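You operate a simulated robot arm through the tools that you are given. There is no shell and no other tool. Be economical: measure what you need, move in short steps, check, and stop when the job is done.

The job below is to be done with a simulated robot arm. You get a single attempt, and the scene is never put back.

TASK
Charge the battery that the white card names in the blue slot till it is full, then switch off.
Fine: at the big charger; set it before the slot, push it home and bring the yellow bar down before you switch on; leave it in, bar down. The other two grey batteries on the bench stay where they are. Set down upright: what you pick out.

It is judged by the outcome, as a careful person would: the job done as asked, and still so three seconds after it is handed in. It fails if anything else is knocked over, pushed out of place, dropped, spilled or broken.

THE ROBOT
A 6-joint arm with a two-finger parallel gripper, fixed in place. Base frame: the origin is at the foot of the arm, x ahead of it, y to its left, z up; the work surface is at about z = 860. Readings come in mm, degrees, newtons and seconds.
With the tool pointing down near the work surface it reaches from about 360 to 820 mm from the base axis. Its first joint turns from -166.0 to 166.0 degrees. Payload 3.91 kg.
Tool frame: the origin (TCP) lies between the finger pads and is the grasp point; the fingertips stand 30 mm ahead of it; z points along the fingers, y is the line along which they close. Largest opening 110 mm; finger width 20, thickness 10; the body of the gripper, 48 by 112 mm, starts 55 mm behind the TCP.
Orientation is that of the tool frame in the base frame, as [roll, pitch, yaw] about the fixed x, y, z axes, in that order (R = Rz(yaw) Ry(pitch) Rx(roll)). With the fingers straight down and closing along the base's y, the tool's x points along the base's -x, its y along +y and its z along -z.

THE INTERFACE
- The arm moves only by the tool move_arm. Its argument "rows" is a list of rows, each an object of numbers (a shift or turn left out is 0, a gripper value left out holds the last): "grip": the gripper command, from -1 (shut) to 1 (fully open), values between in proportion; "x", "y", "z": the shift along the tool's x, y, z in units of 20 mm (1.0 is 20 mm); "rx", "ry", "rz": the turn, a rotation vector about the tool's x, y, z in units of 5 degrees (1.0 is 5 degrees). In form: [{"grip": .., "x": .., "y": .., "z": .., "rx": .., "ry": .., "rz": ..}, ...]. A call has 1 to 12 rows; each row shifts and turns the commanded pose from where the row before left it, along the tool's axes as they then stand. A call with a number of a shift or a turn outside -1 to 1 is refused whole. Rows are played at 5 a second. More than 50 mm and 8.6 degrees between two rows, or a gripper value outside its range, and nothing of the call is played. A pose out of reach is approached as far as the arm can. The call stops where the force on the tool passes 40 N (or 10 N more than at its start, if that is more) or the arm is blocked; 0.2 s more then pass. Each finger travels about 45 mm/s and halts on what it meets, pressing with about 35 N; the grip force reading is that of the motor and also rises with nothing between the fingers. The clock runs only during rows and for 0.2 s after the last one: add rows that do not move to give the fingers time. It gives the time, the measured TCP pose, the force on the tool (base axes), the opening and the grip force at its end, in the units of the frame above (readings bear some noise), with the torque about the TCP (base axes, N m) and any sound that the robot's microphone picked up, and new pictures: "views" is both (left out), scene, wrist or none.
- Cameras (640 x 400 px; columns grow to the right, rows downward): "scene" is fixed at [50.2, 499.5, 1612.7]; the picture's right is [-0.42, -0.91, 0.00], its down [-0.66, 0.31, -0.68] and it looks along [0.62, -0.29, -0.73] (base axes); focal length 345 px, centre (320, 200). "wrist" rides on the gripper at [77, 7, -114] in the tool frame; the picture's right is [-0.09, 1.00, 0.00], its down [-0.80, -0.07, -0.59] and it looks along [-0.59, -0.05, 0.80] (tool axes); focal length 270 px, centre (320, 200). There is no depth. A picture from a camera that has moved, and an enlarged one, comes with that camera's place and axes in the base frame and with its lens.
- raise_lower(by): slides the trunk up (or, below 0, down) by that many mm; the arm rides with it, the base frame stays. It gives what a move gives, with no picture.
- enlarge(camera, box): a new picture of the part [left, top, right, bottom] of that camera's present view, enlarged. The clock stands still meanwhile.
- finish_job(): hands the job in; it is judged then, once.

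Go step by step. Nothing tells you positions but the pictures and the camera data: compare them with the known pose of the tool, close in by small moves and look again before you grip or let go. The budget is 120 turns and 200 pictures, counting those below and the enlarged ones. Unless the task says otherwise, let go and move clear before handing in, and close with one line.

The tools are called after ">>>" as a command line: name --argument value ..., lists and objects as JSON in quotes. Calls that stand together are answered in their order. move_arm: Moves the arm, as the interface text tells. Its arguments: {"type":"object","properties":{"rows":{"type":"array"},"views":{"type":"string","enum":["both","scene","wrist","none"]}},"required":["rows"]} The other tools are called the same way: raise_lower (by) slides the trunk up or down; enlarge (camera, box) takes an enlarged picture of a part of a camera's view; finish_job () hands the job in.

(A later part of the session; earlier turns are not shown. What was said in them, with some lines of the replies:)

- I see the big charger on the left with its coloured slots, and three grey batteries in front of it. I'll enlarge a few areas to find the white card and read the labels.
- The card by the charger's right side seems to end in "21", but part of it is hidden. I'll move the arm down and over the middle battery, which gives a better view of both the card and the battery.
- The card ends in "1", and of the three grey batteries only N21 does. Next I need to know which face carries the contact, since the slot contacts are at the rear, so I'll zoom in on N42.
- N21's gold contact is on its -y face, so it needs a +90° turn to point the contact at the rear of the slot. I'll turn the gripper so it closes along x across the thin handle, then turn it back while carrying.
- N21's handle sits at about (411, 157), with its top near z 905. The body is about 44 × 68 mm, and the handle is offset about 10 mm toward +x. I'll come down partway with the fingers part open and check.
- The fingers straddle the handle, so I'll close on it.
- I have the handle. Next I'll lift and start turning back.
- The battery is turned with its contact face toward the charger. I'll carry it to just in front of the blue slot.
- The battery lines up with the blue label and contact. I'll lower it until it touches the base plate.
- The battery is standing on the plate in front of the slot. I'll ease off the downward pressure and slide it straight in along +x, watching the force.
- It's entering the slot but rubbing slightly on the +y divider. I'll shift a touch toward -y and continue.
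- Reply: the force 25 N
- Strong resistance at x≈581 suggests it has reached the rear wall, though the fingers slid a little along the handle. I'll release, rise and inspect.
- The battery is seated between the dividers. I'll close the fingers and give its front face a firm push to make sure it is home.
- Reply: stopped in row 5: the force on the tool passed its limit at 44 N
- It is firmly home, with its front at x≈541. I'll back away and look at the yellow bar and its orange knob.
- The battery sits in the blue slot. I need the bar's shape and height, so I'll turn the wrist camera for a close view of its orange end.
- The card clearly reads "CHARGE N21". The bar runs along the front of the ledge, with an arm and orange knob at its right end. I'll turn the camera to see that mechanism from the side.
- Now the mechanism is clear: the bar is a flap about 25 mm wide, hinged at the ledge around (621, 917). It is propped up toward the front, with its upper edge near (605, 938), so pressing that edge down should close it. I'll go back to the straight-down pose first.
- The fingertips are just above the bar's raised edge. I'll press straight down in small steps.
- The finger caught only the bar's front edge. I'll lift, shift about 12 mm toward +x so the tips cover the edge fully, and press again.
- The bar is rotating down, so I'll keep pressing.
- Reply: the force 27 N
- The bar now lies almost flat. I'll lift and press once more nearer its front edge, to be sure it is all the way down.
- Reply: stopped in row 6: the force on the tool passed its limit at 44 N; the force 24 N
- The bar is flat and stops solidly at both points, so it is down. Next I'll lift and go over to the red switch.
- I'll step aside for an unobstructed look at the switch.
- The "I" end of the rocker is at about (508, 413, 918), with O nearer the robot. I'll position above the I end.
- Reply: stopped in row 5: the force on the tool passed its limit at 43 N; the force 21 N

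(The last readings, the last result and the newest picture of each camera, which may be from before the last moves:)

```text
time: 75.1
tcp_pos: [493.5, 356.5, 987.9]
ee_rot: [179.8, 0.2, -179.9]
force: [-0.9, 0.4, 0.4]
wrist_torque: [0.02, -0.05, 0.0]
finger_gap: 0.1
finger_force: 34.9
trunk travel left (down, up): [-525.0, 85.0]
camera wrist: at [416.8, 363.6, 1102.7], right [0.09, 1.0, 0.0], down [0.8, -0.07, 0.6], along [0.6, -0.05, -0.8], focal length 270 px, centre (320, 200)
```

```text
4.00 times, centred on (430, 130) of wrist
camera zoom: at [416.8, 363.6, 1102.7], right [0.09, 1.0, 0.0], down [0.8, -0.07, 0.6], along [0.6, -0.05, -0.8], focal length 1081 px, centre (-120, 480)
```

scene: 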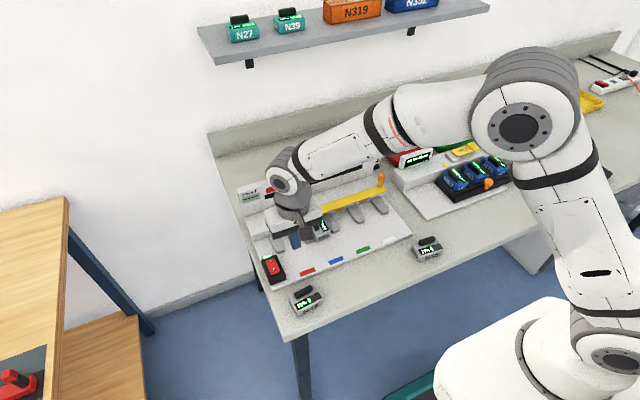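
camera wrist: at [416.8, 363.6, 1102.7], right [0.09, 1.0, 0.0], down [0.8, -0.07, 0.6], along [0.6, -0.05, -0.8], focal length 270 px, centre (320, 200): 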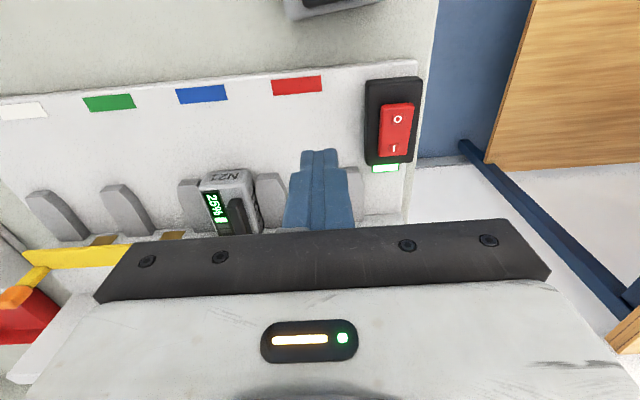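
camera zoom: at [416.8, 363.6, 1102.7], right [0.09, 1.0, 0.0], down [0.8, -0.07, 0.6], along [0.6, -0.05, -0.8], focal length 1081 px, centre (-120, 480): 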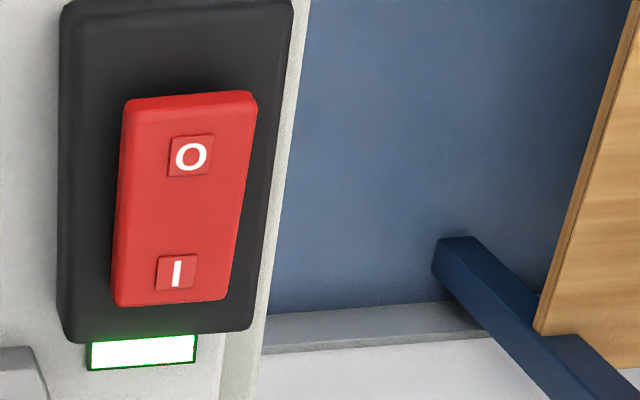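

The green lamp is lit, so charging has started. I'll hover above the O end so I can switch off promptly, and watch the display meanwhile.

>>> move_arm --rows '[{"y": 1}, {"y": 1}, {"y": 1, "x": 0.55}, {"z": 1}, {}]'

>>> enlarge --camera "scene" --box '[235, 180, 345, 290]'

>>> enlarge --camera "wrist" --box '[260, 60, 380, 180]'

```text
time: 76.3
tcp_pos: [482.3, 417.4, 968.8]
ee_rot: [179.7, 0.2, -179.9]
force: [-0.1, -0.5, -0.1]
wrist_torque: [0.03, 0.03, -0.03]
finger_gap: 0.2
finger_force: 35.0
trunk travel left (down, up): [-525.0, 85.0]
camera wrist: at [405.3, 424.7, 1083.8], right [0.09, 1.0, 0.0], down [0.8, -0.07, 0.6], along [0.6, -0.05, -0.8], focal length 270 px, centre (320, 200)
```

scene: 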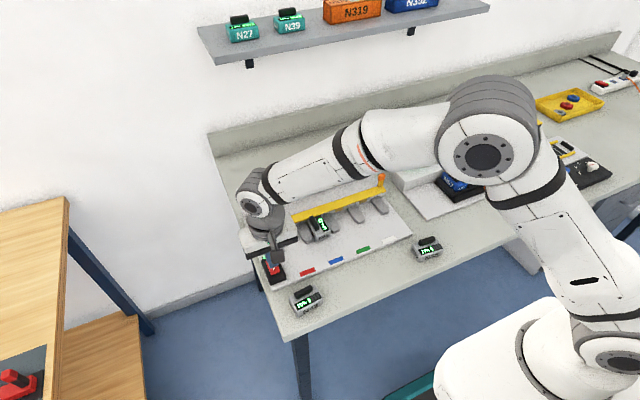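
wrist: 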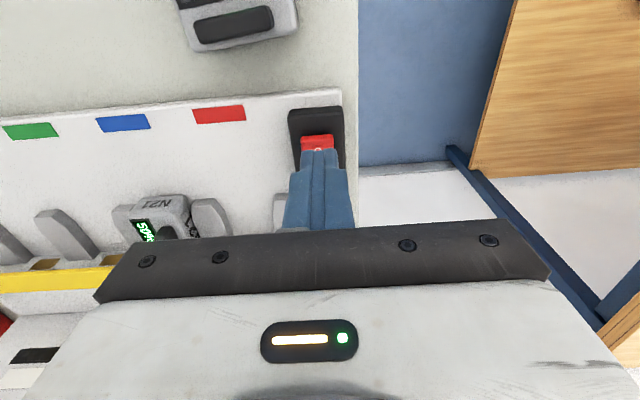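

```text
3.64 times, centred on (290, 235) of scene
camera zoom: at [50.2, 499.5, 1612.7], right [-0.42, -0.91, 0.0], down [-0.66, 0.31, -0.68], along [0.62, -0.29, -0.73], focal length 1255 px, centre (429, 73)
```

zoom: 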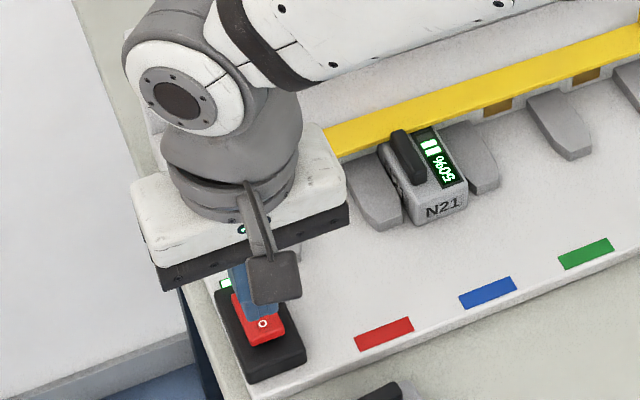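

```text
3.33 times, centred on (320, 120) of wrist
camera zoom: at [405.3, 424.7, 1083.8], right [0.09, 1.0, 0.0], down [0.8, -0.07, 0.6], along [0.6, -0.05, -0.8], focal length 901 px, centre (320, 467)
```

zoom: 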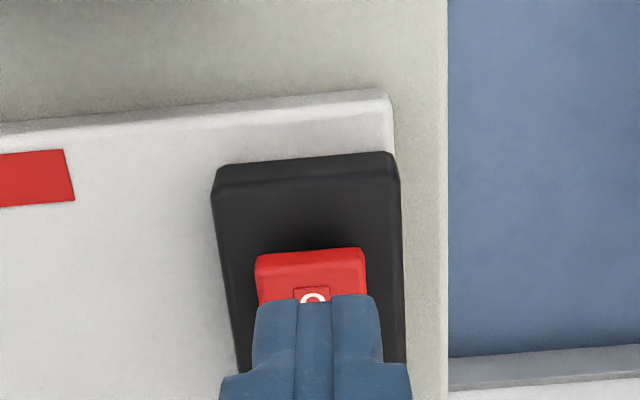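

It reads 50 % already. I'll hold just above O and wait.

>>> move_arm --rows '[{"x": -0.1, "z": 0.5}, {}, {}, {}, {}, {}, {}, {}]' --views "scene"

>>> enlarge --camera "scene" --box '[235, 180, 345, 290]'

```text
time: 78.1
tcp_pos: [483.6, 416.8, 959.2]
ee_rot: [179.8, 0.1, 179.9]
force: [0.7, 0.2, -0.4]
wrist_torque: [-0.01, 0.0, -0.01]
finger_gap: 0.2
finger_force: 35.3
trunk travel left (down, up): [-525.0, 85.0]
```

scene: 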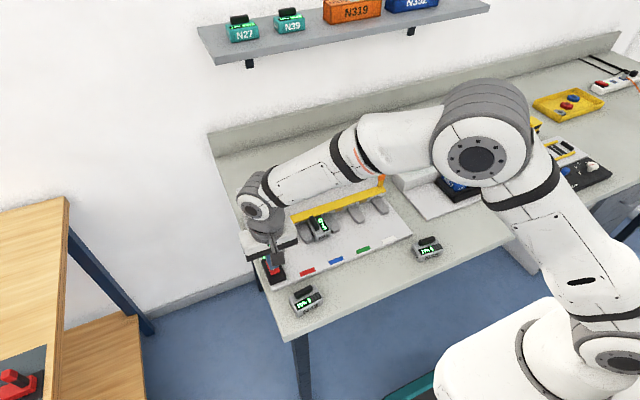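

```text
3.64 times, centred on (290, 235) of scene
camera zoom: at [50.2, 499.5, 1612.7], right [-0.42, -0.91, 0.0], down [-0.66, 0.31, -0.68], along [0.62, -0.29, -0.73], focal length 1255 px, centre (429, 73)
```

zoom: 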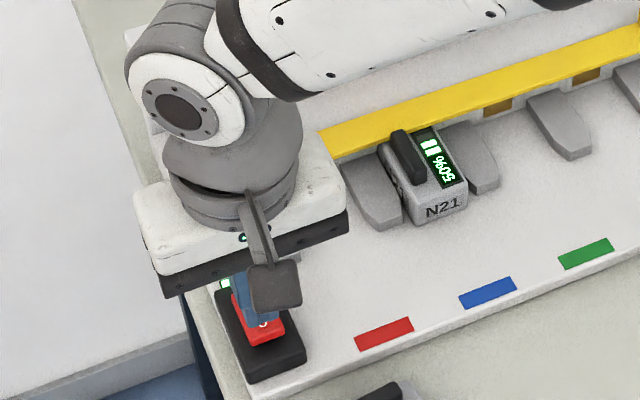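

>>> move_arm --rows '[{}, {}, {}, {}]' --views "none"

>>> enlarge --camera "scene" --box '[295, 200, 345, 250]'

```text
time: 79.1
tcp_pos: [484.4, 418.1, 958.8]
ee_rot: [179.9, 0.2, -179.9]
force: [0.2, -0.5, 0.1]
wrist_torque: [0.0, -0.02, -0.02]
finger_gap: 0.1
finger_force: 35.4
trunk travel left (down, up): [-525.0, 85.0]
```

```text
8.00 times, centred on (320, 225) of scene
camera zoom: at [50.2, 499.5, 1612.7], right [-0.42, -0.91, 0.0], down [-0.66, 0.31, -0.68], along [0.62, -0.29, -0.73], focal length 2762 px, centre (320, 0)
```

zoom: 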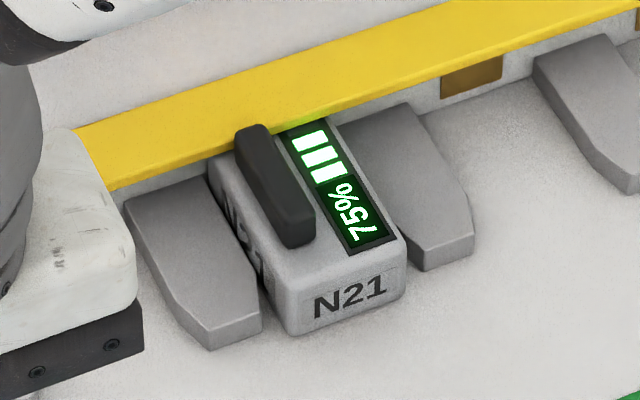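

>>> move_arm --rows '[{"z": 0.2}, {}, {}, {}, {}, {}, {}, {}, {}]' --views "none"

>>> enlarge --camera "scene" --box '[295, 200, 345, 250]'

```text
time: 81.1
tcp_pos: [483.6, 417.0, 956.6]
ee_rot: [179.8, 0.3, -179.9]
force: [0.0, 0.7, -0.2]
wrist_torque: [-0.02, 0.01, -0.02]
finger_gap: 0.0
finger_force: 35.0
trunk travel left (down, up): [-525.0, 85.0]
```

```text
8.00 times, centred on (320, 225) of scene
camera zoom: at [50.2, 499.5, 1612.7], right [-0.42, -0.91, 0.0], down [-0.66, 0.31, -0.68], along [0.62, -0.29, -0.73], focal length 2762 px, centre (320, 0)
```

zoom: 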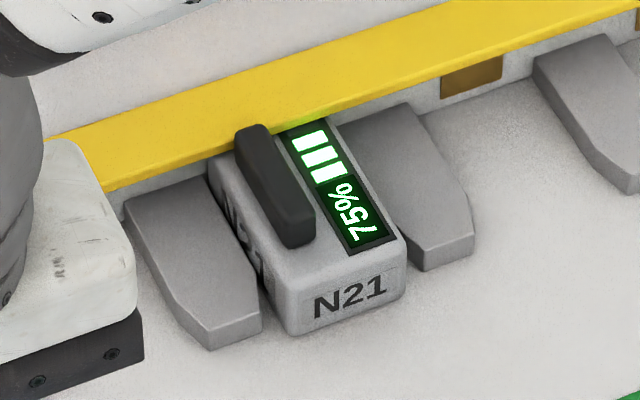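

>>> move_arm --rows '[{}, {}]' --views "none"

>>> enlarge --camera "scene" --box '[295, 200, 345, 250]'

```text
time: 81.7
tcp_pos: [483.8, 418.0, 956.4]
ee_rot: [179.9, 0.2, -179.9]
force: [0.6, 0.5, -0.2]
wrist_torque: [-0.01, -0.02, 0.02]
finger_gap: 0.2
finger_force: 35.0
trunk travel left (down, up): [-525.0, 85.0]
```

```text
8.00 times, centred on (320, 225) of scene
camera zoom: at [50.2, 499.5, 1612.7], right [-0.42, -0.91, 0.0], down [-0.66, 0.31, -0.68], along [0.62, -0.29, -0.73], focal length 2762 px, centre (320, 0)
```

zoom: 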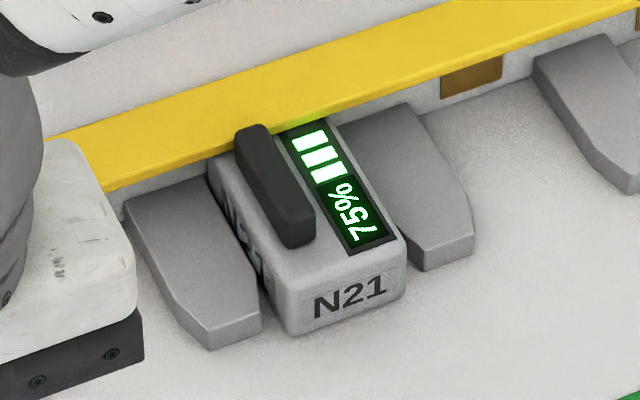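

>>> move_arm --rows '[{}, {}]' --views "none"

>>> enlarge --camera "scene" --box '[295, 200, 345, 250]'

```text
time: 82.3
tcp_pos: [484.2, 418.0, 955.2]
ee_rot: [179.8, 0.2, -179.8]
force: [-0.5, 0.0, 0.3]
wrist_torque: [0.01, 0.02, 0.03]
finger_gap: 0.3
finger_force: 35.1
trunk travel left (down, up): [-525.0, 85.0]
```

```text
8.00 times, centred on (320, 225) of scene
camera zoom: at [50.2, 499.5, 1612.7], right [-0.42, -0.91, 0.0], down [-0.66, 0.31, -0.68], along [0.62, -0.29, -0.73], focal length 2762 px, centre (320, 0)
```

zoom: 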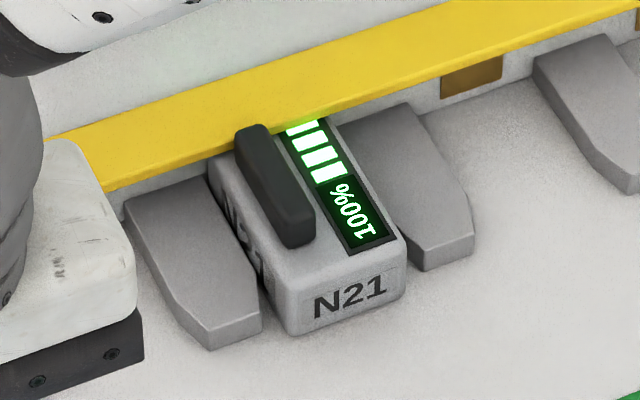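

It reads 100 %, so I'll press O now.

>>> move_arm --rows '[{"z": 0.5}, {"z": 0.3}, {"z": 0.2}, {"z": 0.2}, {"z": 0.15}, {"z": 0.15}, {"z": 0.15}, {"z": 0.15}]' --views "none"

>>> move_arm --rows '[{"z": -1}, {"z": -1}, {"z": -1, "y": -1}, {"x": 1, "y": -1}, {"x": 1, "y": -1}, {}]'

>>> enlarge --camera "scene" --box '[235, 180, 345, 290]'

>>> enlarge --camera "wrist" --box '[370, 80, 490, 180]'

```text
time: 83.9
tcp_pos: [484.9, 417.9, 930.7]
ee_rot: [179.3, 0.8, -179.8]
force: [-6.9, -4.2, 19.8]
wrist_torque: [-0.15, 0.01, 0.03]
finger_gap: 0.1
finger_force: 34.9
trunk travel left (down, up): [-525.0, 85.0]
stopped in row 7: the force on the tool passed its limit at 43 N (the readings are from after the stop); the commanded pose is now the measured one
```

```text
time: 85.3
tcp_pos: [445.1, 357.4, 985.9]
ee_rot: [179.4, 0.5, -179.8]
force: [-0.3, 0.3, 0.4]
wrist_torque: [0.02, 0.0, -0.01]
finger_gap: 0.0
finger_force: 34.9
trunk travel left (down, up): [-525.0, 85.0]
camera wrist: at [367.9, 364.1, 1100.4], right [0.09, 1.0, 0.01], down [0.8, -0.07, 0.6], along [0.6, -0.04, -0.8], focal length 270 px, centre (320, 200)
```

scene: 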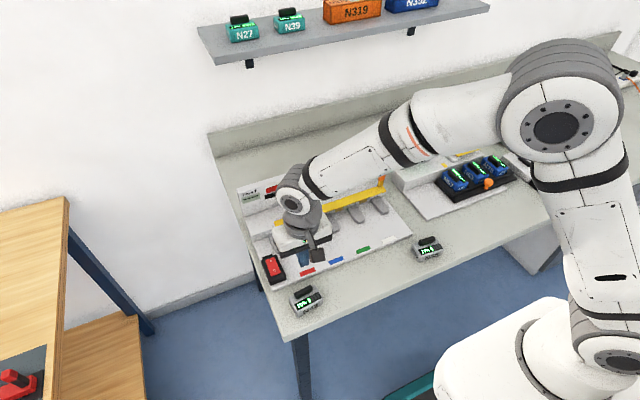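
wrist: 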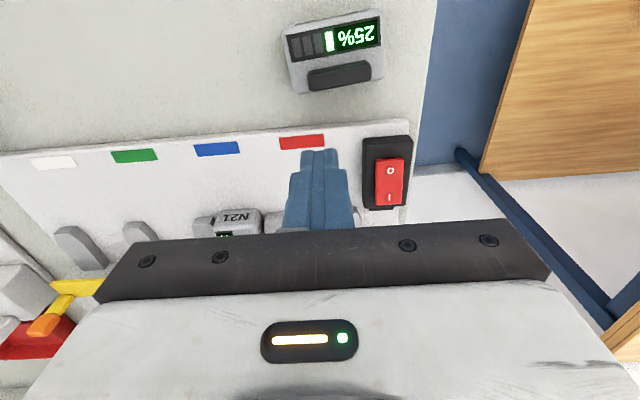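

```text
3.64 times, centred on (290, 235) of scene
camera zoom: at [50.2, 499.5, 1612.7], right [-0.42, -0.91, 0.0], down [-0.66, 0.31, -0.68], along [0.62, -0.29, -0.73], focal length 1255 px, centre (429, 73)
```

zoom: 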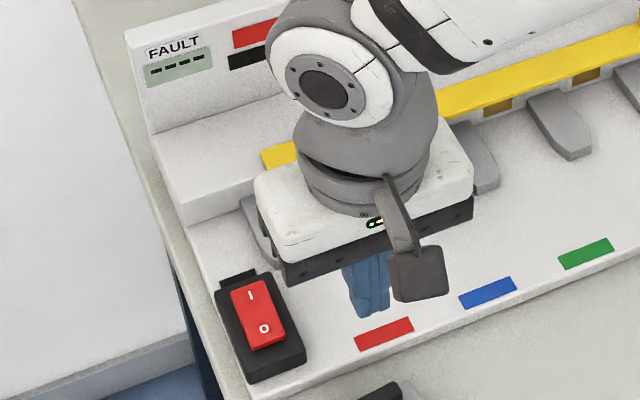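

```text
4.00 times, centred on (430, 130) of wrist
camera zoom: at [367.9, 364.1, 1100.4], right [0.09, 1.0, 0.01], down [0.8, -0.07, 0.6], along [0.6, -0.04, -0.8], focal length 1081 px, centre (-120, 480)
```

zoom: 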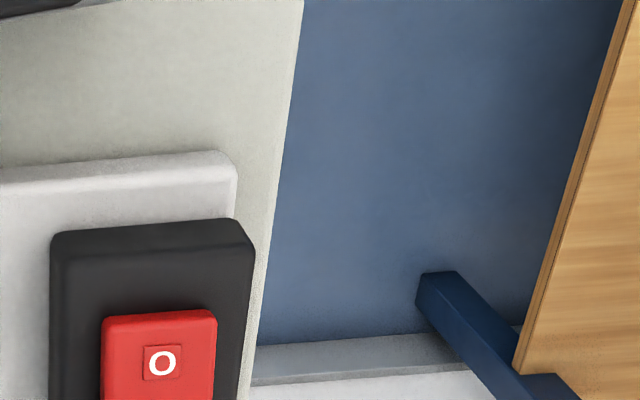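

The lamp is out, so the charger is off. I'll move clear and do a last check of the battery and bar.

>>> move_arm --rows '[{"z": -1}, {"z": -1}, {"z": -1}, {"z": -1}, {"z": -1}, {"z": -1, "y": -1}, {"z": -1, "y": -1}, {"y": -1}, {"y": -1}, {"y": -1}, {"y": -1}, {"y": -1}]' --views "none"

>>> move_arm --rows '[{"y": -1}, {"y": -1}, {"y": -1}, {"y": -1}, {"y": -1}, {}]' --views "scene"

>>> enlarge --camera "scene" --box '[235, 160, 435, 310]'

```text
time: 87.9
tcp_pos: [444.2, 216.0, 1124.2]
ee_rot: [179.5, 0.6, -179.8]
force: [0.6, 0.2, 0.0]
wrist_torque: [0.02, 0.03, 0.04]
finger_gap: 0.0
finger_force: 35.0
trunk travel left (down, up): [-525.0, 85.0]
```

```text
time: 89.3
tcp_pos: [444.5, 117.3, 1122.5]
ee_rot: [179.5, 0.5, -179.9]
force: [0.1, -1.2, -0.1]
wrist_torque: [0.0, -0.02, 0.03]
finger_gap: 0.0
finger_force: 35.4
trunk travel left (down, up): [-525.0, 85.0]
```

scene: 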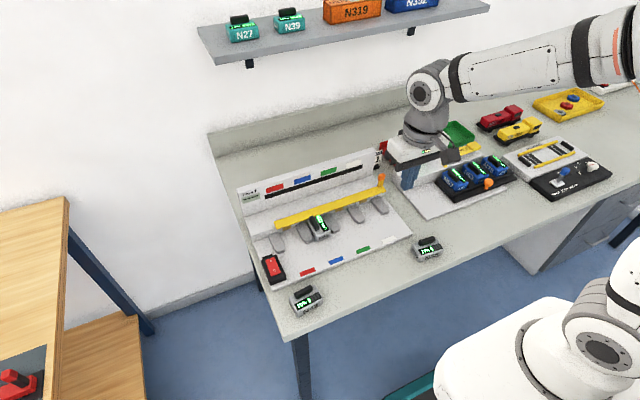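

```text
2.67 times, centred on (335, 235) of scene
camera zoom: at [50.2, 499.5, 1612.7], right [-0.42, -0.91, 0.0], down [-0.66, 0.31, -0.68], along [0.62, -0.29, -0.73], focal length 921 px, centre (280, 107)
```

zoom: 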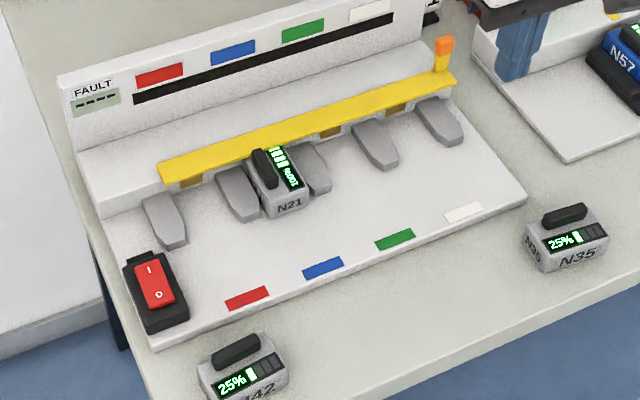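

N21 is in the blue slot at 100 %, the bar is down, the switch is off, N35 and N42 are untouched, and the arm is clear, so I'm handing in.

>>> finish_job

```text
The job is handed in.
```

The job is done: N21 was charged to 100 % in the blue slot and left there with the yellow bar down and the charger switched off.
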